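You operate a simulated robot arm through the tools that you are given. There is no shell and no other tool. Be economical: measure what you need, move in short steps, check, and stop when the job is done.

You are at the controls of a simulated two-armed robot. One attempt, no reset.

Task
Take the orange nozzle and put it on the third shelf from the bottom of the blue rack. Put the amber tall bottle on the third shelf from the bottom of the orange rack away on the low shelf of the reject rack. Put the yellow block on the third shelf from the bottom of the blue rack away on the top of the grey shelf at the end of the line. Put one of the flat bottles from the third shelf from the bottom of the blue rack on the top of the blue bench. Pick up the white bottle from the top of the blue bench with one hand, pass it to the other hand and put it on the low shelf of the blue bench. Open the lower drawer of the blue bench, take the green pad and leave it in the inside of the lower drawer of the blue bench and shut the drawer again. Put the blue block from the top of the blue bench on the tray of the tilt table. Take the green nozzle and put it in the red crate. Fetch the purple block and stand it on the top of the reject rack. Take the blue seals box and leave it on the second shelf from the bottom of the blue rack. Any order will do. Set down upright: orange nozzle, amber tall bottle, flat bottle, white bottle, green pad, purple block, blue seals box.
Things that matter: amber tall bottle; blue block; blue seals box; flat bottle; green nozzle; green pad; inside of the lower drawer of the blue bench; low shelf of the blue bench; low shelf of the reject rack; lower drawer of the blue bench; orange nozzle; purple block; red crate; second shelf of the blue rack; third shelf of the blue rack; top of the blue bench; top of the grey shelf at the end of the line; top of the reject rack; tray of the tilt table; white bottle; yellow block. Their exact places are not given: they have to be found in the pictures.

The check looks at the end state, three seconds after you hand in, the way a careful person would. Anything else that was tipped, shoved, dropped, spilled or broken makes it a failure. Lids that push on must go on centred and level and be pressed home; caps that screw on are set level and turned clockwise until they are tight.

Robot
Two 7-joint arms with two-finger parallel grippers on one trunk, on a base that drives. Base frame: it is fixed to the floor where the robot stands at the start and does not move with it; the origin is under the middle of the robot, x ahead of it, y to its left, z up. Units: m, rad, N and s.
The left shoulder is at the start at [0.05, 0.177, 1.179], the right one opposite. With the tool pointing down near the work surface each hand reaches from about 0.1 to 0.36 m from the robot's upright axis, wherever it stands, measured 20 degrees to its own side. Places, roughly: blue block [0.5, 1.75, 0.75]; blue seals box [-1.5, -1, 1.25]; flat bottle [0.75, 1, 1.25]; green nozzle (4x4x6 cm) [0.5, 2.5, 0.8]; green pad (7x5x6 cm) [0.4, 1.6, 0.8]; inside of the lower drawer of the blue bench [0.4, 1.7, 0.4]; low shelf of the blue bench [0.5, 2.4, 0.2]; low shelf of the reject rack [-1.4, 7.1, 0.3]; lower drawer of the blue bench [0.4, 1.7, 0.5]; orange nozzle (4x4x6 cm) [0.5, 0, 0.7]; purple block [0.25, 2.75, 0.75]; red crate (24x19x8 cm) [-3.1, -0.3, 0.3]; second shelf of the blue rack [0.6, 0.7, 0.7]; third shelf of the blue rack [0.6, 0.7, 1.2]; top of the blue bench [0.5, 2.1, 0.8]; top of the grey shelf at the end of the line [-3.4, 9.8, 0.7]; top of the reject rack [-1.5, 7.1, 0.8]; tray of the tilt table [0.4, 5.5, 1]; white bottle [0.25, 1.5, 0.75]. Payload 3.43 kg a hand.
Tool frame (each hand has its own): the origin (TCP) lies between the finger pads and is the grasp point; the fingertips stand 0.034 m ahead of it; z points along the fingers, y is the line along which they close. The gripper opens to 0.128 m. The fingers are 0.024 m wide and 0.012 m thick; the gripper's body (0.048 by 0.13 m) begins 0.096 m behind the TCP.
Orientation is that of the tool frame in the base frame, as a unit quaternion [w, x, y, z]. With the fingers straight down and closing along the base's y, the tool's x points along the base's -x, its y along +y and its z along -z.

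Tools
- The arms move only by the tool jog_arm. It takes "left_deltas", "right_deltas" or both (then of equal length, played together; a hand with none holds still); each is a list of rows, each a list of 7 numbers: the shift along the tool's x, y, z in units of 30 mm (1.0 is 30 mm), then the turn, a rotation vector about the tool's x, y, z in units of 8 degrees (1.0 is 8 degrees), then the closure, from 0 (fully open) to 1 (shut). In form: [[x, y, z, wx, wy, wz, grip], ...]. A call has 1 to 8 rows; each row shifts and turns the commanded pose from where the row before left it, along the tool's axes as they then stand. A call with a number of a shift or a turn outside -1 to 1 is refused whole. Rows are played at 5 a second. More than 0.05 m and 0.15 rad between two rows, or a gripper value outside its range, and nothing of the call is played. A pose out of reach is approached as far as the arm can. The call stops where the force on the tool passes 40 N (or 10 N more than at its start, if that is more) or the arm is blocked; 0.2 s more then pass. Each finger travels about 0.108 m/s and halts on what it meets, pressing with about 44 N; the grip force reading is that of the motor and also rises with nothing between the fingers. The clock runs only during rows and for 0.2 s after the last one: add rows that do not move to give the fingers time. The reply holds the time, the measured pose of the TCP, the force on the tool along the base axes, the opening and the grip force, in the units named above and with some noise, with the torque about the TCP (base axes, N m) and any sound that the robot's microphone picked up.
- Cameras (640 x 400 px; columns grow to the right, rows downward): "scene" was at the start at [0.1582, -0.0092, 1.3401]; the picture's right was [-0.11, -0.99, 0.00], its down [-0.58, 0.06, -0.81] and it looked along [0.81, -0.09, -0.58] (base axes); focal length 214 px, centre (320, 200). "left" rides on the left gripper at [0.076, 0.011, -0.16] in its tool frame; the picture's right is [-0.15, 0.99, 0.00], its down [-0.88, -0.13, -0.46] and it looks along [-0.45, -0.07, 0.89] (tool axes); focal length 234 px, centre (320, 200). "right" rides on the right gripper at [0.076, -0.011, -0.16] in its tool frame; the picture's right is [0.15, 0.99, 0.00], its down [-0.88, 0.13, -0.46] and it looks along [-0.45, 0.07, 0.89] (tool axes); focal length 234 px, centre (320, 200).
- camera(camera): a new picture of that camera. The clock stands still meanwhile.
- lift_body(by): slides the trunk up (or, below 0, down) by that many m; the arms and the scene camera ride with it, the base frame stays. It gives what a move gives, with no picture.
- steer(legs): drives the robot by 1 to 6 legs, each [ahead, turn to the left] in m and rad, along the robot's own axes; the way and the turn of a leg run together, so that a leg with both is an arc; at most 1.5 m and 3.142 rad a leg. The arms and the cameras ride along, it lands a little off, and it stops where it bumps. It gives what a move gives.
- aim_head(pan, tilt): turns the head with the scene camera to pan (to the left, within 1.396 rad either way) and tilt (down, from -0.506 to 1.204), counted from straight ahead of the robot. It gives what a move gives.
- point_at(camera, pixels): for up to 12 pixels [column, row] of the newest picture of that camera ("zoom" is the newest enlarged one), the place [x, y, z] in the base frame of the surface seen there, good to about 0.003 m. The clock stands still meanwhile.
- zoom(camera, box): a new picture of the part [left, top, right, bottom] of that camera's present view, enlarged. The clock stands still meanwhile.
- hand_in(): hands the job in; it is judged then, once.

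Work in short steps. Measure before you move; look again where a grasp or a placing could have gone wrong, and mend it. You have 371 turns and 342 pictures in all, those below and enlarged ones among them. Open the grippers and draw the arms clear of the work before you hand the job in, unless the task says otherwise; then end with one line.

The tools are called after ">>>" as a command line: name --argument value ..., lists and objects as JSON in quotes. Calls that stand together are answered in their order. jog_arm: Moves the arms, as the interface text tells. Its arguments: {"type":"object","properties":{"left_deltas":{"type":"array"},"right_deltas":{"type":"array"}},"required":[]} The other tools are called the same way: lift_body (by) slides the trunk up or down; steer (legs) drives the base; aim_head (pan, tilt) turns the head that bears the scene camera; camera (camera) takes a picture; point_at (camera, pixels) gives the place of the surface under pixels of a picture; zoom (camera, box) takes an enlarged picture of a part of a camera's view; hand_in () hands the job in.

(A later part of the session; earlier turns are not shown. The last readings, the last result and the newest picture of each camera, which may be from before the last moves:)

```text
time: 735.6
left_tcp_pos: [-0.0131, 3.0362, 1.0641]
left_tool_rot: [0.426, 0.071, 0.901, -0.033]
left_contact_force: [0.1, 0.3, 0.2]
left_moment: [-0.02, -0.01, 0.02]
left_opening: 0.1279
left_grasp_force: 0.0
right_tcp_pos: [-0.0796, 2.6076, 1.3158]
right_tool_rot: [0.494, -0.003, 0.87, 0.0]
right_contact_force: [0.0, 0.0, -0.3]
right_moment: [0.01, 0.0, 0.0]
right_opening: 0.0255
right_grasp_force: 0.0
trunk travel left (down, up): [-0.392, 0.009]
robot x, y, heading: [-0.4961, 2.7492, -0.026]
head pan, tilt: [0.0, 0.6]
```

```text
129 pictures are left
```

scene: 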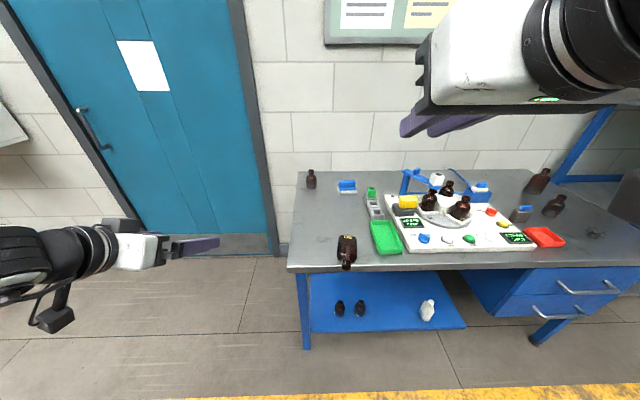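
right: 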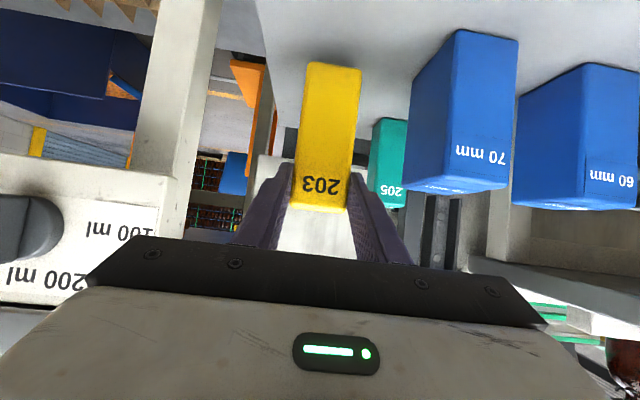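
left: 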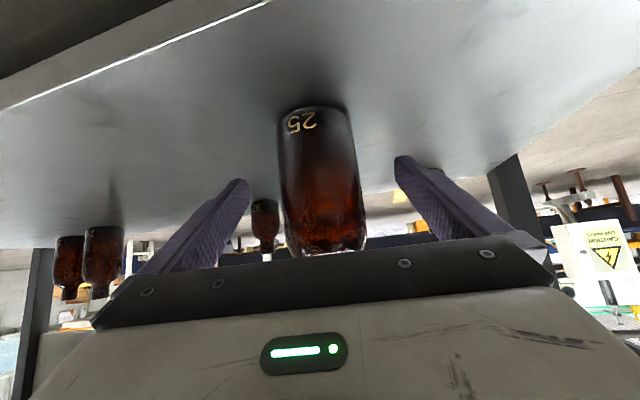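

>>> zoom --camera "scene" --box '[300, 215, 400, 285]'

>>> point_at --camera "zoom" --pixels '[[240, 140], [340, 140], [290, 140], [240, 220], [340, 225], [290, 200], [290, 270], [300, 320], [280, 330], [290, 115], [310, 330]]'

```text
5.71 times, centred on (350, 250) of scene
```

zoom: 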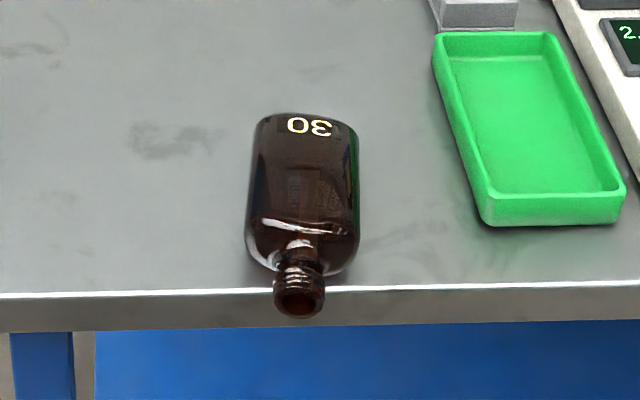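

```text
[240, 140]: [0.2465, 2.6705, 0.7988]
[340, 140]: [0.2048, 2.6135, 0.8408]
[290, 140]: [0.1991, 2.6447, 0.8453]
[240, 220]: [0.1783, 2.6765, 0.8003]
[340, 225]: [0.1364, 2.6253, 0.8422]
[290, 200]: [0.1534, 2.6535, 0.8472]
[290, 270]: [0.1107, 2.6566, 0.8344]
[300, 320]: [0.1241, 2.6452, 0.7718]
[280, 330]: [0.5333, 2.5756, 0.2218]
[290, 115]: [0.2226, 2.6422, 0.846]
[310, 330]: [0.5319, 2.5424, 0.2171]
```

The bottle lies label-up: body x 0.12–0.225, centre line y≈2.64, axis yaw ≈ -9°, thickness 46 mm. I'll grip it with a horizontal hand, then rotate the hand 90° to tool-down, which stands it upright. First set the right hand horizontal.

>>> jog_arm --right_deltas '[[0, 0.6, 0, 0, -1, 0, 0], [0, 0.6, 0, 0, -1, 0, 0], [0, 0, 0, 0, -1, 0, 0], [0, 0, 0, 0, -0.75, 0, 0], [0, 0, 0, 0.6, 0, 0, 0], [0, 0, 0, 0.55, 0, 0, 0]]'

>>> lift_body --by -0.39

>>> jog_arm --right_deltas '[[1, 0, 0, 0, 0, 0, 0], [1, 0, 0, 0, 0, 0, 0], [1, 0, 0, 0, 0, 0, 0]]'

>>> camera --camera "right"

>>> camera --camera "scene"

```text
time: 737.0
left_tcp_pos: [-0.0123, 3.036, 1.0643]
left_tool_rot: [0.427, 0.072, 0.901, -0.033]
left_contact_force: [-1.3, 0.5, -0.4]
left_moment: [0.03, -0.03, 0.01]
left_opening: 0.1278
left_grasp_force: 0.0
right_tcp_pos: [-0.0742, 2.651, 1.322]
right_tool_rot: [0.7, 0.054, 0.71, -0.057]
right_contact_force: [0.8, 0.1, 0.2]
right_moment: [-0.01, 0.0, -0.03]
right_opening: 0.128
right_grasp_force: 0.1
right hand out of reach, approached as far as the arm can: row 4
trunk travel left (down, up): [-0.392, 0.009]
robot x, y, heading: [-0.4959, 2.7527, -0.028]
head pan, tilt: [0.0, 0.6]
```

```text
time: 740.7
left_tcp_pos: [-0.0115, 3.0344, 0.6748]
left_tool_rot: [0.428, 0.071, 0.901, -0.032]
left_contact_force: [0.6, -0.1, 0.5]
left_moment: [0.01, -0.02, 0.01]
left_opening: 0.1278
left_grasp_force: 0.1
right_tcp_pos: [-0.0739, 2.6506, 0.9314]
right_tool_rot: [0.7, 0.053, 0.71, -0.056]
right_contact_force: [0.1, -0.2, 0.1]
right_moment: [-0.03, 0.01, 0.01]
right_opening: 0.1281
right_grasp_force: 0.1
trunk travel left (down, up): [-0.002, 0.399]
robot x, y, heading: [-0.4986, 2.7518, -0.027]
head pan, tilt: [0.0, 0.6]
```

```text
time: 741.5
left_tcp_pos: [-0.0118, 3.0366, 0.6739]
left_tool_rot: [0.427, 0.071, 0.901, -0.033]
left_contact_force: [-0.6, 0.3, -0.6]
left_moment: [0.05, -0.02, 0.0]
left_opening: 0.128
left_grasp_force: 0.1
right_tcp_pos: [-0.0748, 2.65, 0.841]
right_tool_rot: [0.699, 0.053, 0.711, -0.056]
right_contact_force: [0.2, -0.4, -0.6]
right_moment: [0.0, 0.02, -0.02]
right_opening: 0.1281
right_grasp_force: 0.0
trunk travel left (down, up): [-0.002, 0.399]
robot x, y, heading: [-0.4991, 2.7479, -0.026]
head pan, tilt: [0.0, 0.6]
```

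```text
127 pictures are left
```

right: 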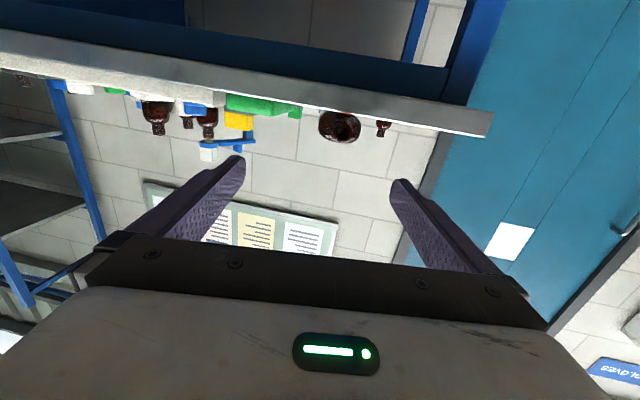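

```text
126 pictures are left
```

scene: 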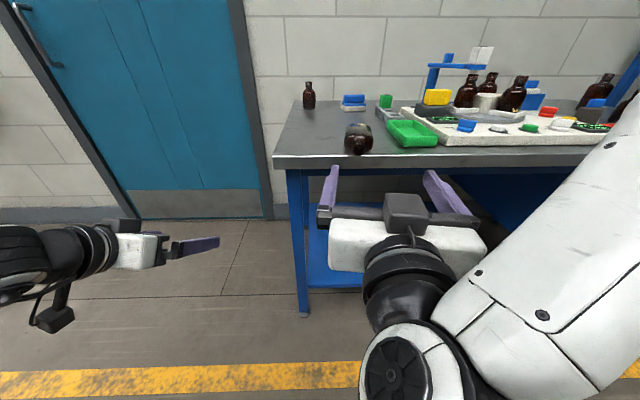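

The hand is level and yawed -9°, in line with the bottle. Lower 18 mm and drive ahead 0.15 m, then check.

>>> jog_arm --right_deltas '[[0.6, 0, 0, 0, 0, 0, 0]]'

>>> steer --legs '[[0.14, 0]]'

>>> camera --camera "right"

>>> zoom --camera "scene" --box '[270, 90, 470, 230]'

```text
time: 741.9
left_tcp_pos: [-0.0117, 3.0363, 0.6744]
left_tool_rot: [0.427, 0.07, 0.901, -0.031]
left_contact_force: [0.2, -0.1, 0.2]
left_moment: [0.0, 0.01, 0.0]
left_opening: 0.1281
left_grasp_force: 0.1
right_tcp_pos: [-0.0741, 2.6496, 0.8221]
right_tool_rot: [0.699, 0.054, 0.711, -0.057]
right_contact_force: [-0.3, -0.3, 0.8]
right_moment: [0.02, 0.0, 0.08]
right_opening: 0.1283
right_grasp_force: 0.0
trunk travel left (down, up): [-0.002, 0.399]
robot x, y, heading: [-0.4971, 2.7544, -0.027]
head pan, tilt: [0.0, 0.6]
```

```text
time: 743.3
left_tcp_pos: [0.1262, 3.0315, 0.6746]
left_tool_rot: [0.427, 0.07, 0.901, -0.032]
left_contact_force: [0.5, 0.7, -0.1]
left_moment: [-0.03, -0.02, -0.03]
left_opening: 0.128
left_grasp_force: 0.1
right_tcp_pos: [0.0637, 2.6462, 0.8215]
right_tool_rot: [0.7, 0.054, 0.71, -0.057]
right_contact_force: [0.5, 0.3, -0.4]
right_moment: [-0.05, -0.01, 0.0]
right_opening: 0.1278
right_grasp_force: 0.0
trunk travel left (down, up): [-0.002, 0.399]
robot x, y, heading: [-0.3618, 2.75, -0.027]
head pan, tilt: [0.0, 0.6]
```

```text
125 pictures are left
```

right: 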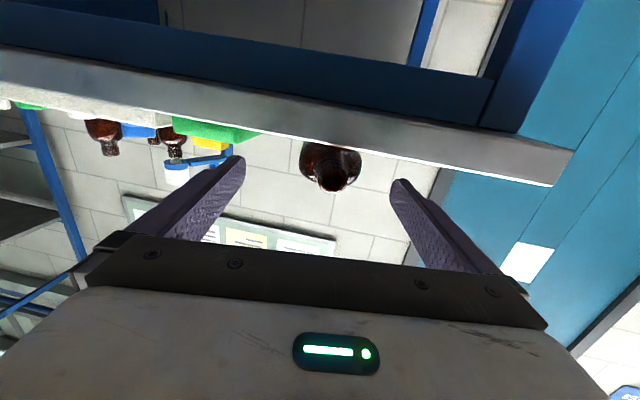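

```text
2.86 times, centred on (370, 160) of scene
```

zoom: 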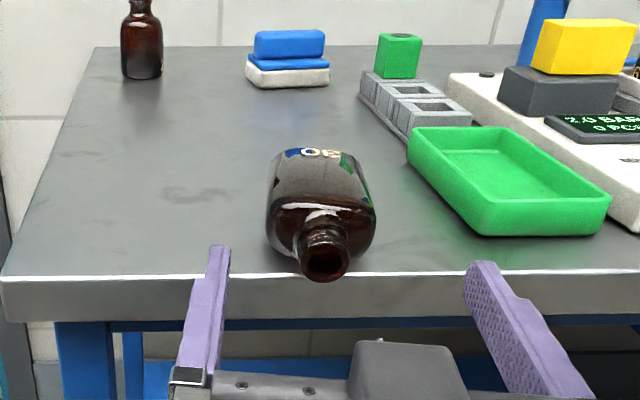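

Aligned. Narrow to ~100 mm (tray nearby), drive 0.1 m, then close.

>>> jog_arm --right_deltas '[[0, 0, 0, 0, 0, 0, 0.2], [0, 0, 0, 0, 0, 0, 0.2]]'

>>> steer --legs '[[0.1, 0]]'

>>> camera --camera "right"

>>> zoom --camera "scene" --box '[270, 90, 470, 230]'

```text
time: 743.9
left_tcp_pos: [0.1261, 3.0315, 0.6747]
left_tool_rot: [0.427, 0.073, 0.901, -0.034]
left_contact_force: [0.9, 0.1, 0.1]
left_moment: [-0.01, 0.04, 0.0]
left_opening: 0.1281
left_grasp_force: 0.1
right_tcp_pos: [0.0622, 2.6459, 0.8223]
right_tool_rot: [0.699, 0.054, 0.71, -0.057]
right_contact_force: [-0.1, 0.2, 0.2]
right_moment: [0.03, 0.0, 0.02]
right_opening: 0.1027
right_grasp_force: 0.0
trunk travel left (down, up): [-0.002, 0.399]
robot x, y, heading: [-0.3623, 2.7458, -0.018]
head pan, tilt: [0.0, 0.6]
```

```text
time: 745.0
left_tcp_pos: [0.2246, 3.0299, 0.6737]
left_tool_rot: [0.427, 0.071, 0.901, -0.032]
left_contact_force: [0.4, -0.3, 0.0]
left_moment: [-0.02, 0.0, -0.02]
left_opening: 0.1279
left_grasp_force: 0.0
right_tcp_pos: [0.161, 2.6443, 0.8225]
right_tool_rot: [0.7, 0.053, 0.71, -0.056]
right_contact_force: [0.4, 0.5, -0.3]
right_moment: [0.01, 0.02, -0.05]
right_opening: 0.1024
right_grasp_force: 0.0
trunk travel left (down, up): [-0.002, 0.399]
robot x, y, heading: [-0.2607, 2.7453, -0.024]
head pan, tilt: [0.0, 0.6]
```

```text
123 pictures are left
```

right: 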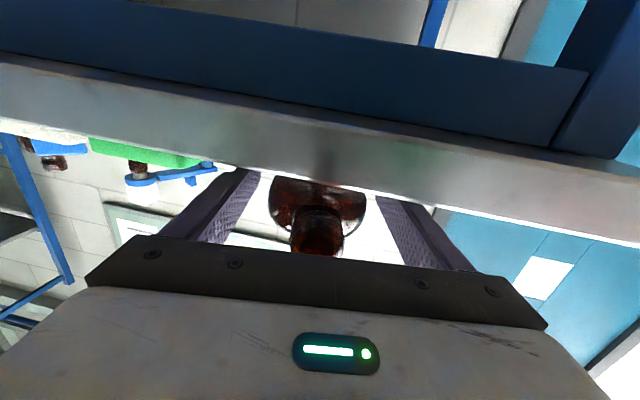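

```text
2.86 times, centred on (370, 160) of scene
```

zoom: 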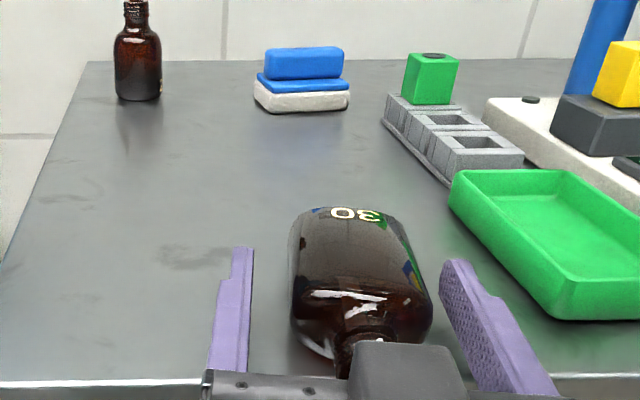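

Bottle between the fingers, neck clear of the palm. Close and lift with the trunk 0.25 m.

>>> jog_arm --right_deltas '[[0, 0, 0, 0, 0, 0, 0.35], [0, 0, 0, 0, 0, 0, 0.6], [0, 0, 0, 0, 0, 0, 0.9], [0, 0, 0, 0, 0, 0, 1], [0, 0, 0, 0, 0, 0, 1]]'

>>> lift_body --by 0.3

>>> camera --camera "right"

>>> camera --camera "scene"

```text
time: 746.2
left_tcp_pos: [0.225, 3.0302, 0.6739]
left_tool_rot: [0.427, 0.071, 0.901, -0.033]
left_contact_force: [-1.1, -1.0, -0.8]
left_moment: [-0.03, -0.03, 0.03]
left_opening: 0.128
left_grasp_force: 0.0
right_tcp_pos: [0.1623, 2.644, 0.8219]
right_tool_rot: [0.699, 0.053, 0.711, -0.056]
right_contact_force: [-0.5, 0.1, 0.6]
right_moment: [0.02, 0.0, 0.01]
right_opening: 0.067
right_grasp_force: 44.1
trunk travel left (down, up): [-0.002, 0.399]
robot x, y, heading: [-0.2612, 2.7433, -0.026]
head pan, tilt: [0.0, 0.6]
```

```text
time: 749.2
left_tcp_pos: [0.2266, 3.0298, 0.9737]
left_tool_rot: [0.427, 0.071, 0.901, -0.033]
left_contact_force: [-0.5, -0.2, -0.1]
left_moment: [-0.04, 0.0, 0.0]
left_opening: 0.1279
left_grasp_force: 0.1
right_tcp_pos: [0.1623, 2.6443, 1.122]
right_tool_rot: [0.7, 0.053, 0.71, -0.056]
right_contact_force: [1.4, -0.2, -1.0]
right_moment: [0.02, 0.02, -0.03]
right_opening: 0.0674
right_grasp_force: 44.3
trunk travel left (down, up): [-0.302, 0.099]
robot x, y, heading: [-0.2602, 2.7451, -0.022]
head pan, tilt: [0.0, 0.6]
```

```text
121 pictures are left
```

right: 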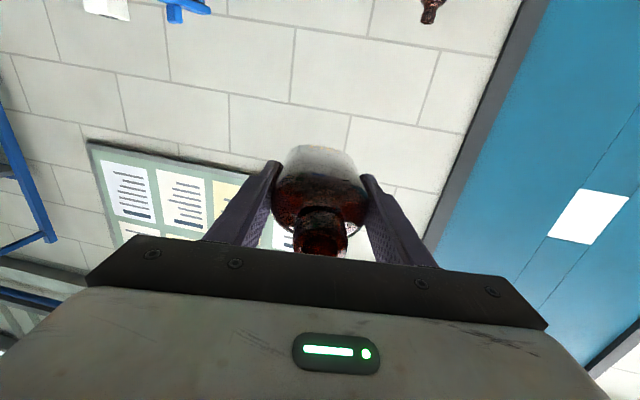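

```text
120 pictures are left
```

scene: 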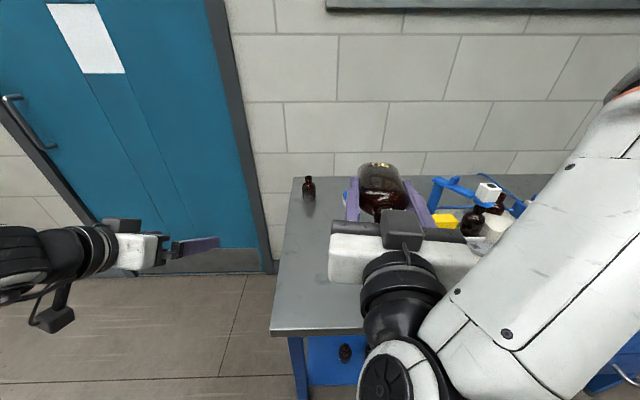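

Now rotate the hand 90° (pitch to straight down) so the bottle stands neck-up.

>>> jog_arm --right_deltas '[[0, 0, 0, 0, 1, 0, 1], [0, 0, 0, 0, 1, 0, 1], [0, 0, 0, 0, 1, 0, 1], [0, 0, 0, 0, 1, 0, 1], [0, 0, 0, 0, 1, 0, 1], [0, 0, 0, 0, 1, 0, 1], [0, 0, 0, 0, 1, 0, 1], [0, 0, 0, 0, 1, 0, 1]]'

>>> jog_arm --right_deltas '[[0, 0, 0, 0, 1, 0, 1], [0, 0, 0, 0, 1, 0, 1], [0, 0, 0, 0, 1, 0, 1], [0, 0, 0, 0, 0.12, 0, 1], [0, 0, 0, 0, 0, 0, 1]]'

>>> camera --camera "right"

>>> camera --camera "scene"

```text
time: 751.0
left_tcp_pos: [0.2259, 3.0302, 0.9745]
left_tool_rot: [0.427, 0.071, 0.901, -0.033]
left_contact_force: [0.8, -0.6, 0.6]
left_moment: [-0.01, 0.01, -0.01]
left_opening: 0.1279
left_grasp_force: 0.0
right_tcp_pos: [0.1625, 2.6444, 1.1229]
right_tool_rot: [0.216, 0.075, 0.973, -0.02]
right_contact_force: [0.1, -0.4, -1.8]
right_moment: [0.02, 0.01, 0.02]
right_opening: 0.0671
right_grasp_force: 44.2
trunk travel left (down, up): [-0.302, 0.099]
robot x, y, heading: [-0.2635, 2.7452, -0.026]
head pan, tilt: [0.0, 0.6]
```

```text
time: 752.2
left_tcp_pos: [0.2253, 3.0296, 0.9742]
left_tool_rot: [0.426, 0.071, 0.901, -0.033]
left_contact_force: [0.5, 0.2, -0.2]
left_moment: [-0.03, 0.01, 0.03]
left_opening: 0.1281
left_grasp_force: 0.0
right_tcp_pos: [0.1632, 2.6429, 1.1221]
right_tool_rot: [0.001, 0.077, 0.997, -0.003]
right_contact_force: [1.4, -0.6, -1.4]
right_moment: [0.03, -0.01, -0.01]
right_opening: 0.0671
right_grasp_force: 44.0
trunk travel left (down, up): [-0.302, 0.099]
robot x, y, heading: [-0.2599, 2.7443, -0.028]
head pan, tilt: [0.0, 0.6]
```

```text
119 pictures are left
```

right: 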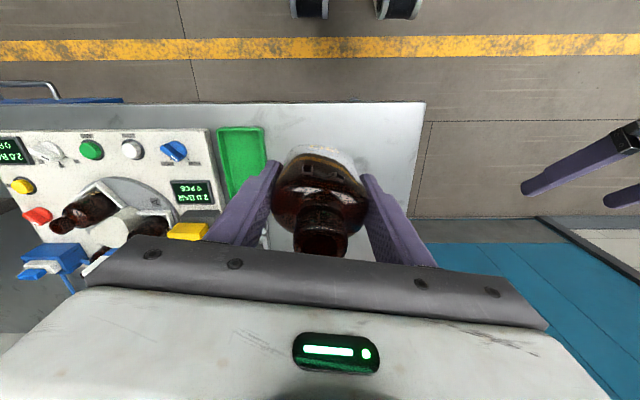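

```text
118 pictures are left
```

scene: 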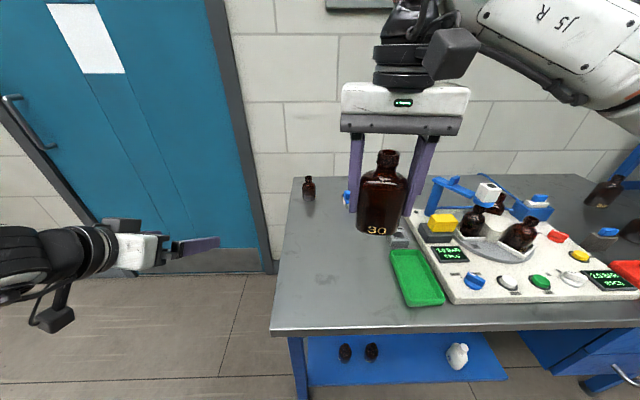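

Bottle 30 is upright in the hand. I move it 50 mm in and 60 mm left, and lower it with the trunk.

>>> jog_arm --right_deltas '[[-0.85, 0.9, 0, 0, 0, 0, 1], [-0.85, 0.9, 0, 0, 0, 0, 1], [0, 0.4, 0, 0, 0, 0, 1]]'

>>> lift_body --by -0.24

>>> zoom --camera "scene" --box '[290, 60, 450, 200]'

```text
time: 753.0
left_tcp_pos: [0.2254, 3.03, 0.9742]
left_tool_rot: [0.427, 0.072, 0.901, -0.033]
left_contact_force: [-0.2, 0.0, -0.4]
left_moment: [0.0, 0.02, -0.01]
left_opening: 0.128
left_grasp_force: 0.0
right_tcp_pos: [0.2234, 2.7034, 1.122]
right_tool_rot: [0.002, 0.077, 0.997, -0.002]
right_contact_force: [0.3, -0.1, -0.8]
right_moment: [0.0, 0.0, 0.06]
right_opening: 0.067
right_grasp_force: 44.2
trunk travel left (down, up): [-0.302, 0.099]
robot x, y, heading: [-0.262, 2.7418, -0.024]
head pan, tilt: [0.0, 0.6]
```

```text
time: 755.5
left_tcp_pos: [0.2256, 3.0283, 0.7346]
left_tool_rot: [0.427, 0.071, 0.901, -0.033]
left_contact_force: [-0.4, -0.2, -0.7]
left_moment: [-0.05, -0.01, 0.01]
left_opening: 0.1282
left_grasp_force: 0.1
right_tcp_pos: [0.2232, 2.7026, 0.8815]
right_tool_rot: [0.001, 0.078, 0.997, -0.003]
right_contact_force: [0.1, 0.5, -0.3]
right_moment: [-0.02, 0.02, 0.01]
right_opening: 0.0668
right_grasp_force: 44.1
trunk travel left (down, up): [-0.062, 0.339]
robot x, y, heading: [-0.2586, 2.7426, -0.027]
head pan, tilt: [0.0, 0.6]
```

```text
2.86 times, centred on (370, 130) of scene
```

zoom: 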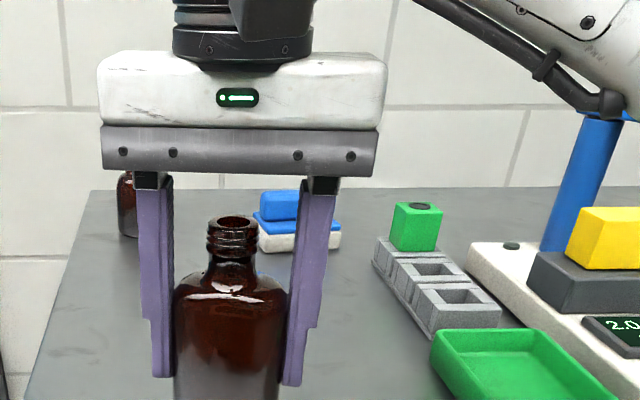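

Now small steps down until contact.

>>> lift_body --by -0.011

>>> lift_body --by -0.004

>>> lift_body --by -0.002

>>> camera --camera "scene"

```text
time: 756.1
left_tcp_pos: [0.2265, 3.0294, 0.7223]
left_tool_rot: [0.428, 0.07, 0.901, -0.032]
left_contact_force: [0.3, 0.3, -0.3]
left_moment: [0.02, -0.03, 0.0]
left_opening: 0.128
left_grasp_force: 0.0
right_tcp_pos: [0.2234, 2.7016, 0.8697]
right_tool_rot: [0.002, 0.078, 0.997, -0.003]
right_contact_force: [-0.3, 0.0, -1.7]
right_moment: [-0.01, 0.0, 0.04]
right_opening: 0.0671
right_grasp_force: 43.5
trunk travel left (down, up): [-0.051, 0.35]
robot x, y, heading: [-0.2646, 2.748, -0.024]
head pan, tilt: [0.0, 0.6]
```

```text
time: 756.6
left_tcp_pos: [0.2243, 3.0292, 0.7199]
left_tool_rot: [0.427, 0.072, 0.901, -0.033]
left_contact_force: [0.1, -0.4, -0.4]
left_moment: [0.02, 0.0, 0.04]
left_opening: 0.1278
left_grasp_force: 0.1
right_tcp_pos: [0.2241, 2.701, 0.8672]
right_tool_rot: [0.002, 0.078, 0.997, -0.002]
right_contact_force: [0.3, -0.1, 0.2]
right_moment: [0.02, 0.02, 0.0]
right_opening: 0.0671
right_grasp_force: 43.7
trunk travel left (down, up): [-0.047, 0.354]
robot x, y, heading: [-0.262, 2.7408, -0.024]
head pan, tilt: [0.0, 0.6]
```

```text
time: 757.1
left_tcp_pos: [0.2255, 3.0289, 0.7179]
left_tool_rot: [0.427, 0.071, 0.901, -0.033]
left_contact_force: [0.6, 0.1, 0.2]
left_moment: [0.03, -0.02, 0.02]
left_opening: 0.1282
left_grasp_force: 0.1
right_tcp_pos: [0.2232, 2.7024, 0.8662]
right_tool_rot: [0.004, 0.077, 0.997, -0.002]
right_contact_force: [1.9, -1.0, 14.2]
right_moment: [0.08, 0.02, 0.0]
right_opening: 0.0672
right_grasp_force: 44.1
trunk travel left (down, up): [-0.045, 0.356]
robot x, y, heading: [-0.2602, 2.747, -0.025]
head pan, tilt: [0.0, 0.6]
```

```text
116 pictures are left
```

scene: 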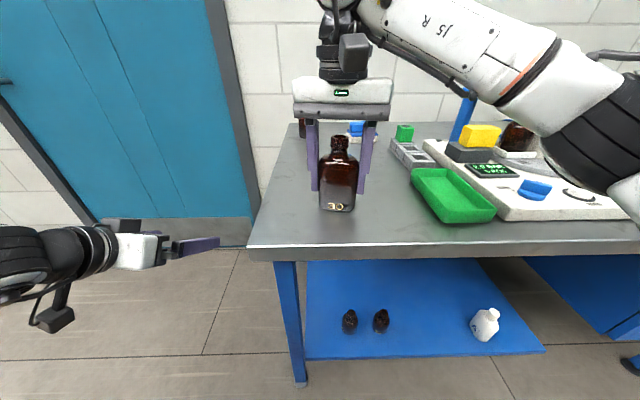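

Contact. Open and rise straight up with the trunk.

>>> jog_arm --right_deltas '[[0, 0, -0.03, 0, 0, 0, 0.45], [0, 0, 0, 0, 0, 0, 0.3], [0, 0, 0, 0, 0, 0, 0.25], [0, 0, 0, 0, 0, 0, 0.25]]'

>>> lift_body --by 0.3

>>> camera --camera "scene"

```text
time: 758.1
left_tcp_pos: [0.2246, 3.0291, 0.7176]
left_tool_rot: [0.427, 0.07, 0.901, -0.032]
left_contact_force: [-0.2, -0.2, -0.4]
left_moment: [-0.01, 0.02, -0.01]
left_opening: 0.1281
left_grasp_force: 0.0
right_tcp_pos: [0.2238, 2.7019, 0.8658]
right_tool_rot: [0.002, 0.077, 0.997, -0.003]
right_contact_force: [0.4, 0.2, -0.8]
right_moment: [0.01, -0.01, -0.02]
right_opening: 0.096
right_grasp_force: 0.2
trunk travel left (down, up): [-0.045, 0.356]
robot x, y, heading: [-0.2602, 2.7475, -0.026]
head pan, tilt: [0.0, 0.6]
```

```text
time: 761.1
left_tcp_pos: [0.2249, 3.0294, 1.0173]
left_tool_rot: [0.427, 0.072, 0.901, -0.034]
left_contact_force: [0.8, -0.6, 0.6]
left_moment: [0.03, -0.03, -0.01]
left_opening: 0.1279
left_grasp_force: 0.0
right_tcp_pos: [0.2235, 2.7013, 1.1655]
right_tool_rot: [0.001, 0.078, 0.997, -0.002]
right_contact_force: [0.3, 0.5, -0.8]
right_moment: [-0.01, -0.01, -0.01]
right_opening: 0.0961
right_grasp_force: 0.1
trunk travel left (down, up): [-0.345, 0.056]
robot x, y, heading: [-0.2594, 2.7491, -0.026]
head pan, tilt: [0.0, 0.6]
```

```text
115 pictures are left
```

scene: 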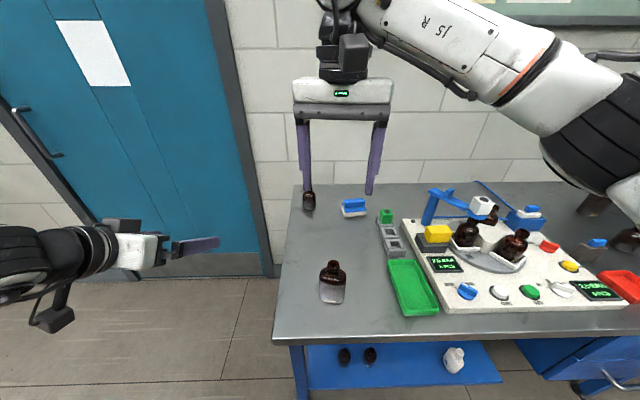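

Bottle 30 stands again. Now the green nozzle: I shift the right hand right, pitch it ~20°, and look at the nozzle.

>>> jog_arm --right_deltas '[[0, -1, 0, 0, -1, 0, 0.25], [0, -1, 0, 0, -1, 0, 0.25], [0, -1, 0, 0, -0.5, 0, 0.25], [-0.94, -1, 0.342, 0, 0, 0, 0.25], [-0.94, -1, 0.342, 0, 0, 0, 0.25], [-0.94, -1, 0.342, 0, 0, 0, 0.25], [0, -1, 0, 0, 0, 0, 0.25]]'

>>> camera --camera "right"

```text
time: 762.8
left_tcp_pos: [0.2258, 3.029, 1.0189]
left_tool_rot: [0.427, 0.072, 0.901, -0.033]
left_contact_force: [-0.6, -0.4, 0.0]
left_moment: [0.01, 0.01, 0.02]
left_opening: 0.128
left_grasp_force: 0.1
right_tcp_pos: [0.28, 2.4799, 1.1674]
right_tool_rot: [0.175, 0.075, 0.982, -0.016]
right_contact_force: [-0.4, -0.1, -0.3]
right_moment: [0.02, 0.01, 0.0]
right_opening: 0.096
right_grasp_force: 0.1
trunk travel left (down, up): [-0.345, 0.056]
robot x, y, heading: [-0.2544, 2.7459, -0.027]
head pan, tilt: [0.0, 0.6]
```

```text
114 pictures are left
```

right: 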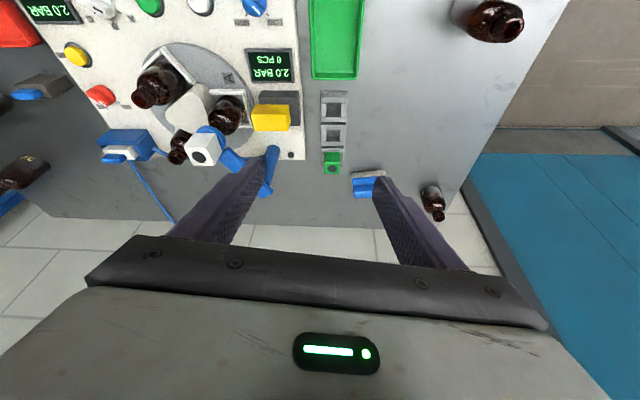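

>>> zoom --camera "right" --box '[290, 80, 400, 210]'

>>> point_at --camera "right" --pixels '[[333, 168], [327, 165], [338, 165], [332, 157], [333, 140], [368, 185], [270, 118], [368, 177], [240, 155], [330, 110], [270, 165]]'

```text
3.08 times, centred on (345, 145) of right
```

zoom: 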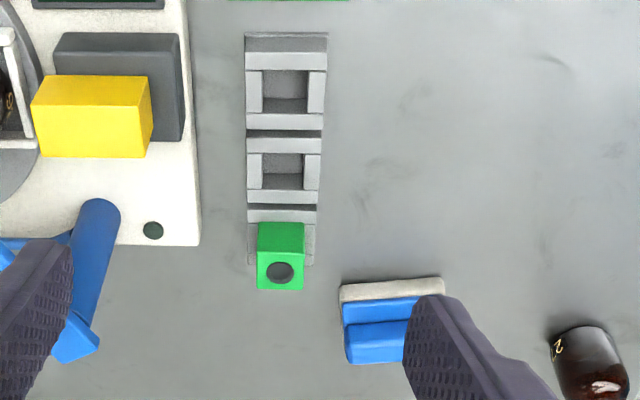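

```text
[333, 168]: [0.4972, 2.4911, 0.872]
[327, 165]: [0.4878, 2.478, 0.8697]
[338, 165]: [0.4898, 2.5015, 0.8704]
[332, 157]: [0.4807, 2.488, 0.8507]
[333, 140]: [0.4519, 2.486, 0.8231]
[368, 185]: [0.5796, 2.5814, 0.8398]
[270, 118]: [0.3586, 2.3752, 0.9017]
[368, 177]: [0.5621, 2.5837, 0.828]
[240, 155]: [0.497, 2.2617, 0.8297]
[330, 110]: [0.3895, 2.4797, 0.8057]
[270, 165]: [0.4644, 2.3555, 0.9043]
```

Nozzle: centre ≈ (0.50, 2.489), top z 0.871, holder top ≈0.823. I extend 0.09 m, drive 0.13 m, then re-check above it.

>>> jog_arm --right_deltas '[[-0.94, 0.3, 0.342, 0, 0, 0, 0.4], [-0.94, 0.3, 0.342, 0, 0, 0, 0.45], [-0.94, 0.3, 0.342, 0, 0, 0, 0.45]]'

>>> steer --legs '[[0.125, 0.0]]'

>>> jog_arm --right_deltas '[[0.342, 0, 0.94, 0, 0, 0, 0.45], [0.342, 0, 0.94, 0, 0, 0, 0.45], [0.342, 0, 0.94, 0, 0, 0, 0.45], [0.342, 0, 0.94, 0, 0, 0, 0.45], [0.342, 0, 0.94, 0, 0, 0, 0.45]]'

>>> camera --camera "right"

>>> camera --camera "scene"

```text
time: 763.5
left_tcp_pos: [0.2263, 3.0296, 1.0171]
left_tool_rot: [0.427, 0.07, 0.901, -0.033]
left_contact_force: [-0.3, -0.4, 1.2]
left_moment: [0.01, 0.02, -0.02]
left_opening: 0.128
left_grasp_force: 0.1
right_tcp_pos: [0.3727, 2.4938, 1.1669]
right_tool_rot: [0.174, 0.076, 0.982, -0.017]
right_contact_force: [0.1, 1.0, -0.2]
right_moment: [-0.02, 0.01, 0.04]
right_opening: 0.0705
right_grasp_force: 0.2
trunk travel left (down, up): [-0.345, 0.056]
robot x, y, heading: [-0.2596, 2.7477, -0.021]
head pan, tilt: [0.0, 0.6]
```

```text
time: 764.8
left_tcp_pos: [0.3519, 3.0261, 1.0166]
left_tool_rot: [0.426, 0.071, 0.901, -0.033]
left_contact_force: [0.0, 0.6, -0.3]
left_moment: [-0.01, 0.04, 0.01]
left_opening: 0.1282
left_grasp_force: 0.1
right_tcp_pos: [0.4987, 2.4896, 1.1664]
right_tool_rot: [0.174, 0.075, 0.982, -0.015]
right_contact_force: [0.2, 0.0, 0.4]
right_moment: [0.02, 0.04, 0.04]
right_opening: 0.0703
right_grasp_force: 0.1
trunk travel left (down, up): [-0.345, 0.056]
robot x, y, heading: [-0.1326, 2.74, -0.028]
head pan, tilt: [0.0, 0.6]
```

```text
time: 766.0
left_tcp_pos: [0.3522, 3.0252, 1.0171]
left_tool_rot: [0.427, 0.071, 0.901, -0.033]
left_contact_force: [0.0, 0.4, -0.5]
left_moment: [-0.01, -0.03, 0.03]
left_opening: 0.1281
left_grasp_force: 0.1
right_tcp_pos: [0.4984, 2.4908, 1.0174]
right_tool_rot: [0.174, 0.077, 0.982, -0.016]
right_contact_force: [-0.3, -0.3, -0.4]
right_moment: [-0.02, 0.01, 0.01]
right_opening: 0.0704
right_grasp_force: 0.0
trunk travel left (down, up): [-0.345, 0.056]
robot x, y, heading: [-0.1337, 2.7451, -0.024]
head pan, tilt: [0.0, 0.6]
```

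```text
112 pictures are left
```

right: 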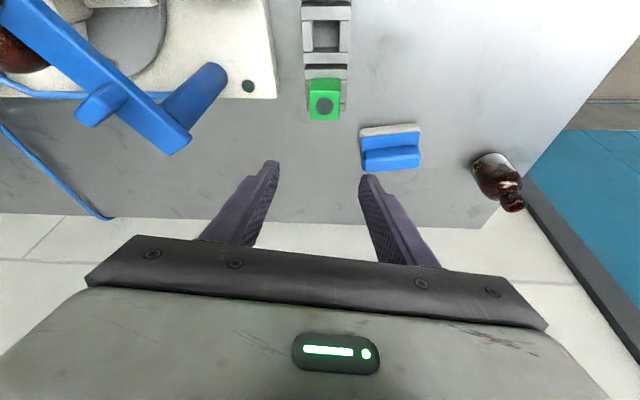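

```text
111 pictures are left
```

scene: 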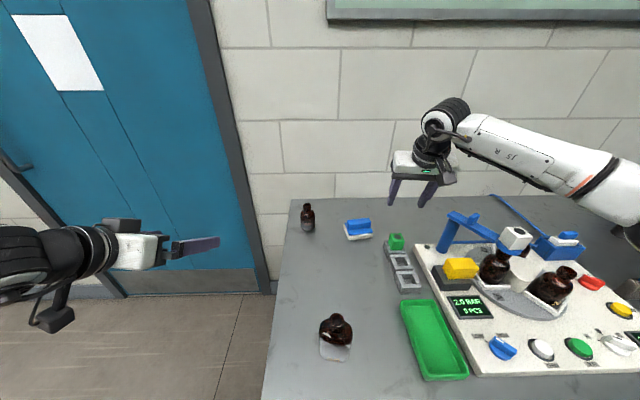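

I refine the nozzle's position from here.

>>> point_at --camera "right" --pixels '[[312, 108], [338, 108], [325, 94], [324, 117], [324, 85], [222, 80]]'

```text
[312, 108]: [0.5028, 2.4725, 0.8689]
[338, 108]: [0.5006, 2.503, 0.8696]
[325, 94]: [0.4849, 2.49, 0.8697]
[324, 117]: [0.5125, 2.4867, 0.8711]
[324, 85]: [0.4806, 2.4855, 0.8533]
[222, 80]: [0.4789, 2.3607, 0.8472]
```

TCP is already above its centre. Descend 0.155 m and close.

>>> jog_arm --right_deltas '[[0.342, -0.1, 0.94, 0, 0, 0, 0.45], [0.342, 0, 0.94, 0, 0, 0, 0.45], [0.342, 0, 0.94, 0, 0, 0, 0.45], [0.342, 0, 0.94, 0, 0, 0, 0.45], [0.342, 0, 0.94, 0, 0, 0, 0.45], [0.06, 0, 0.17, 0, 0, 0, 0.45], [0, 0, 0, 0, 0, 0, 0.45]]'

>>> zoom --camera "right" --box '[200, 80, 440, 280]'

```text
time: 767.6
left_tcp_pos: [0.3517, 3.026, 1.0175]
left_tool_rot: [0.427, 0.072, 0.901, -0.033]
left_contact_force: [0.3, 0.0, -0.2]
left_moment: [0.01, 0.01, 0.0]
left_opening: 0.128
left_grasp_force: 0.1
right_tcp_pos: [0.4989, 2.484, 0.8621]
right_tool_rot: [0.175, 0.077, 0.981, -0.016]
right_contact_force: [-0.1, -0.5, -0.6]
right_moment: [0.0, -0.01, 0.02]
right_opening: 0.0705
right_grasp_force: 0.0
trunk travel left (down, up): [-0.345, 0.056]
robot x, y, heading: [-0.1356, 2.744, -0.028]
head pan, tilt: [0.0, 0.6]
```

```text
2.00 times, centred on (320, 180) of right
```

zoom: 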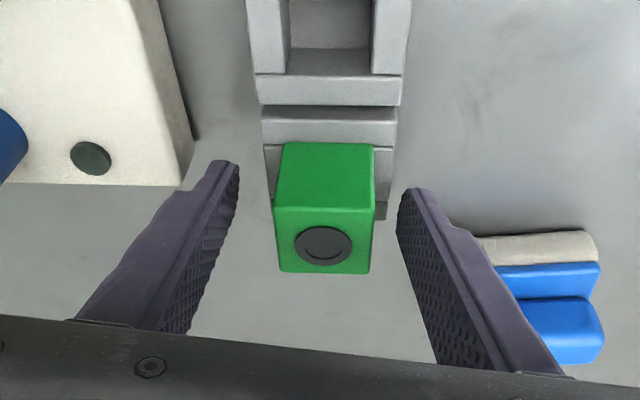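

Close and lift straight up out of the holder.

>>> jog_arm --right_deltas '[[0, 0.07, 0, 0, 0, 0, 0.6], [0, 0, 0, 0, 0, 0, 0.8], [0, 0, 0, 0, 0, 0, 1], [0, 0, 0, 0, 0, 0, 1]]'

>>> jog_arm --right_deltas '[[-0.342, 0, -0.94, 0, 0, 0, 1], [-0.342, 0, -0.94, 0, 0, 0, 1], [-0.342, 0, -0.94, 0, 0, 0, 1], [-0.342, 0, -0.94, 0, 0, 0, 1], [-0.342, 0, -0.94, 0, 0, 0, 1], [-0.342, 0, -0.94, 0, 0, 0, 1], [-0.342, 0, -0.94, 0, 0, 0, 1], [-0.342, 0, -0.94, 0, 0, 0, 1]]'

>>> camera --camera "right"

>>> camera --camera "scene"

```text
time: 768.6
left_tcp_pos: [0.3522, 3.0252, 1.0169]
left_tool_rot: [0.427, 0.071, 0.901, -0.033]
left_contact_force: [0.1, 0.0, -0.2]
left_moment: [0.03, -0.01, -0.02]
left_opening: 0.1278
left_grasp_force: 0.1
right_tcp_pos: [0.4982, 2.4881, 0.8618]
right_tool_rot: [0.174, 0.076, 0.982, -0.016]
right_contact_force: [-1.6, -0.4, -0.5]
right_moment: [0.51, -0.17, 1.18]
right_opening: 0.0559
right_grasp_force: 44.9
trunk travel left (down, up): [-0.345, 0.056]
robot x, y, heading: [-0.1333, 2.7432, -0.024]
head pan, tilt: [0.0, 0.6]
```

```text
time: 769.0
left_tcp_pos: [0.3532, 3.0261, 1.0156]
left_tool_rot: [0.426, 0.071, 0.901, -0.033]
left_contact_force: [-0.8, -0.6, 0.6]
left_moment: [0.0, -0.01, -0.03]
left_opening: 0.128
left_grasp_force: 0.0
right_tcp_pos: [0.4995, 2.4884, 0.8625]
right_tool_rot: [0.17, 0.075, 0.982, -0.018]
right_contact_force: [12.4, -1.3, -16.4]
right_moment: [0.21, -1.6, 0.58]
right_opening: 0.0559
right_grasp_force: 45.4
trunk travel left (down, up): [-0.345, 0.056]
robot x, y, heading: [-0.1342, 2.7419, -0.023]
head pan, tilt: [0.0, 0.6]
stopped in row 1 (right hand): the force on the tool passed its limit (the readings are from after the stop); the commanded pose is now the measured one
```

```text
109 pictures are left
```

right: 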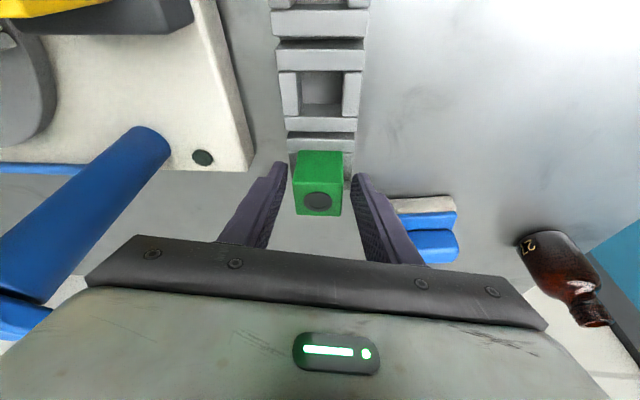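

```text
108 pictures are left
```

scene: 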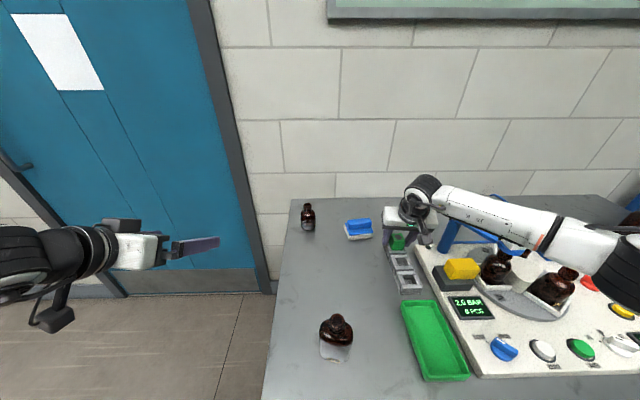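

The opening of 56 mm means the tips caught the holder, not the nozzle. Open, raise 16 mm, and close again.

>>> jog_arm --right_deltas '[[0, 0, 0, 0, 0, 0, 0.8], [0, 0, 0, 0, 0, 0, 0.45], [0, 0, 0, 0, 0, 0, 0.45], [-0.18, 0, -0.5, 0, 0, 0, 0.45], [0, 0, 0, 0, 0, 0, 0.7], [0, 0, 0, 0, 0, 0, 1], [0, 0, 0, 0, 0, 0, 1], [0, 0, 0, 0, 0, 0, 1]]'

>>> camera --camera "right"

```text
time: 770.8
left_tcp_pos: [0.3518, 3.0262, 1.0182]
left_tool_rot: [0.427, 0.071, 0.901, -0.032]
left_contact_force: [0.1, 0.4, -0.3]
left_moment: [0.0, 0.01, 0.01]
left_opening: 0.1282
left_grasp_force: 0.0
right_tcp_pos: [0.4962, 2.4892, 0.8821]
right_tool_rot: [0.171, 0.075, 0.982, -0.017]
right_contact_force: [0.1, 0.5, 0.9]
right_moment: [0.05, 0.02, 0.03]
right_opening: 0.0346
right_grasp_force: 43.7
trunk travel left (down, up): [-0.345, 0.056]
robot x, y, heading: [-0.1335, 2.7397, -0.026]
head pan, tilt: [0.0, 0.6]
```

```text
107 pictures are left
```

right: 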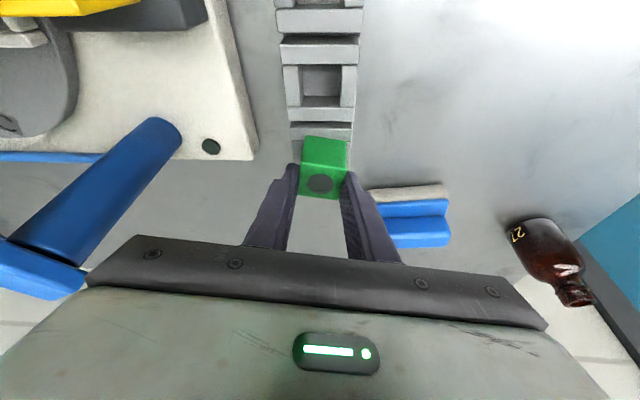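

Now 34.6 mm: the nozzle. Lift straight up.

>>> jog_arm --right_deltas '[[-0.342, 0, -0.94, 0, 0, 0, 1], [-0.342, 0, -0.94, 0, 0, 0, 1], [-0.342, 0, -0.94, 0, 0, 0, 1], [-0.342, 0, -0.94, 0, 0, 0, 1], [-0.342, 0, -0.94, 0, 0, 0, 1], [-0.342, 0, -0.94, 0, 0, 0, 1], [-0.342, 0, -0.94, 0, 0, 0, 1], [-0.342, 0, -0.94, 0, 0, 0, 1]]'

>>> camera --camera "right"

>>> camera --camera "scene"

```text
time: 772.5
left_tcp_pos: [0.3517, 3.0267, 1.0176]
left_tool_rot: [0.427, 0.071, 0.901, -0.033]
left_contact_force: [0.5, -0.1, 0.9]
left_moment: [0.0, 0.0, 0.0]
left_opening: 0.128
left_grasp_force: 0.2
right_tcp_pos: [0.4985, 2.4928, 1.1234]
right_tool_rot: [0.17, 0.074, 0.982, -0.018]
right_contact_force: [0.1, 0.1, -0.8]
right_moment: [-0.02, -0.01, 0.02]
right_opening: 0.0346
right_grasp_force: 44.1
trunk travel left (down, up): [-0.345, 0.056]
robot x, y, heading: [-0.1327, 2.7393, -0.027]
head pan, tilt: [0.0, 0.6]
```

```text
106 pictures are left
```

right: 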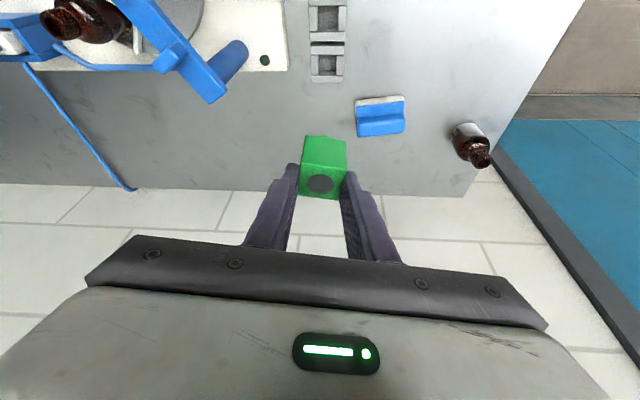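

```text
105 pictures are left
```

scene: 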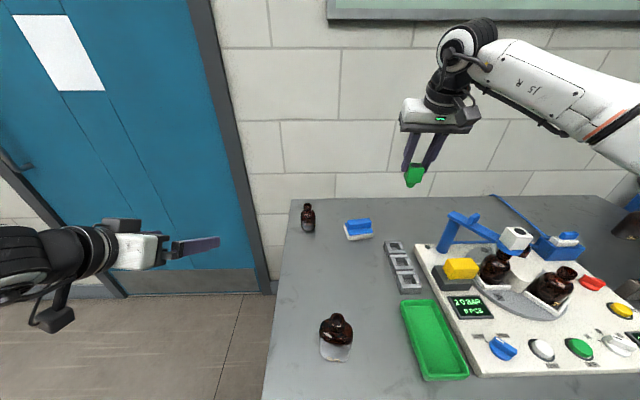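

Nozzle is free. I back off, turn south, drive to the south area and look west for the red crate.

>>> steer --legs '[[-0.36, 0], [0, -1.545], [1.5, 0], [1.0, 0]]'

>>> steer --legs '[[0, -1.3]]'

>>> aim_head --pan 0.0 --tilt 0.3

>>> camera --camera "scene"

```text
time: 790.5
left_tcp_pos: [-0.2138, -0.236, 1.0177]
left_tool_rot: [0.283, 0.679, 0.596, -0.321]
left_contact_force: [-0.4, 0.2, 0.1]
left_moment: [0.04, -0.01, 0.02]
left_opening: 0.1281
left_grasp_force: 0.1
right_tcp_pos: [-0.7428, -0.3967, 1.1214]
right_tool_rot: [0.11, 0.739, 0.652, -0.132]
right_contact_force: [-0.5, 0.1, 0.0]
right_moment: [0.01, 0.0, 0.0]
right_opening: 0.035
right_grasp_force: 43.8
trunk travel left (down, up): [-0.345, 0.056]
robot x, y, heading: [-0.5098, 0.2448, -1.569]
head pan, tilt: [0.0, 0.6]
```

```text
time: 794.2
left_tcp_pos: [-0.8934, -0.1714, 1.0168]
left_tool_rot: [0.032, 0.902, 0.064, -0.427]
left_contact_force: [0.1, 0.4, 0.6]
left_moment: [0.03, -0.01, -0.02]
left_opening: 0.1281
left_grasp_force: 0.1
right_tcp_pos: [-1.1885, 0.2957, 1.1219]
right_tool_rot: [0.008, 0.983, 0.072, -0.171]
right_contact_force: [1.4, 0.8, 0.3]
right_moment: [0.01, 0.02, 0.02]
right_opening: 0.0348
right_grasp_force: 44.3
trunk travel left (down, up): [-0.345, 0.056]
robot x, y, heading: [-0.5082, 0.2436, -2.872]
head pan, tilt: [0.0, 0.6]
```

```text
time: 795.0
left_tcp_pos: [-0.8921, -0.1715, 1.0177]
left_tool_rot: [0.03, 0.901, 0.063, -0.428]
left_contact_force: [-0.6, -0.3, 0.5]
left_moment: [0.02, 0.03, 0.02]
left_opening: 0.1281
left_grasp_force: 0.1
right_tcp_pos: [-1.1883, 0.2957, 1.1229]
right_tool_rot: [0.007, 0.983, 0.071, -0.171]
right_contact_force: [0.2, -0.3, -0.6]
right_moment: [-0.01, -0.04, -0.01]
right_opening: 0.0349
right_grasp_force: 44.0
trunk travel left (down, up): [-0.345, 0.056]
robot x, y, heading: [-0.509, 0.244, -2.868]
head pan, tilt: [0.0, 0.3]
```

```text
104 pictures are left
```

scene: 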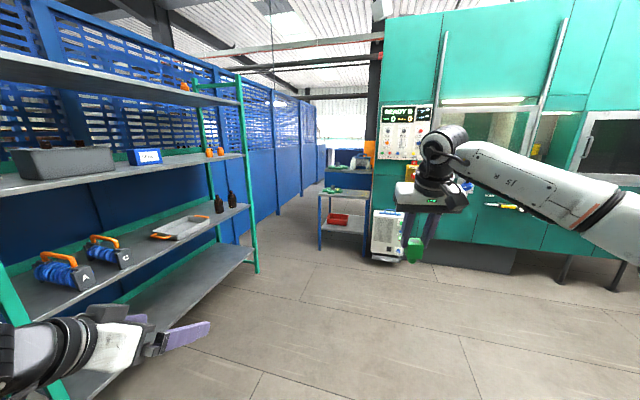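

The red crate is on the lower shelf of a small cart at (340,218). I zoom and measure.

>>> zoom --camera "scene" --box '[300, 160, 400, 270]'

>>> point_at --camera "scene" --pixels '[[340, 216], [333, 218], [347, 219], [340, 230], [325, 192], [360, 193], [368, 250], [320, 245], [390, 250], [250, 262], [144, 157]]'

```text
3.64 times, centred on (350, 215) of scene
```

zoom: 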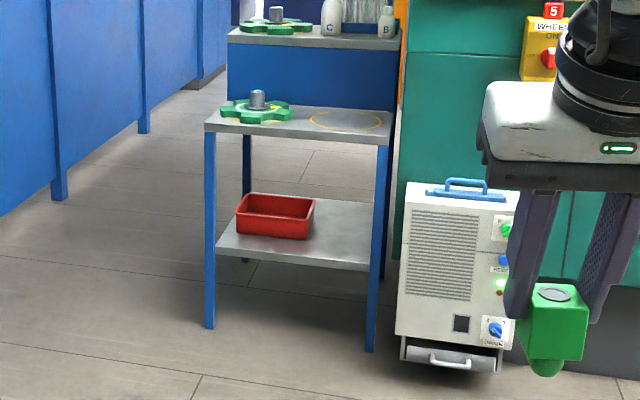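

```text
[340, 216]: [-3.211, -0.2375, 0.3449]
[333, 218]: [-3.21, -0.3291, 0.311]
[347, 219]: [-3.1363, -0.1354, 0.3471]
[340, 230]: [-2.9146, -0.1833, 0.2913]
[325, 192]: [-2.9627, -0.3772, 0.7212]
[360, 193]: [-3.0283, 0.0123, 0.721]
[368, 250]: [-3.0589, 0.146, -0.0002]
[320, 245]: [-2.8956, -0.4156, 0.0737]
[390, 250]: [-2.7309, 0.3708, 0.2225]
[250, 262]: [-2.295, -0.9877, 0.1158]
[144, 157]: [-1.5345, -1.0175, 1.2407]
```

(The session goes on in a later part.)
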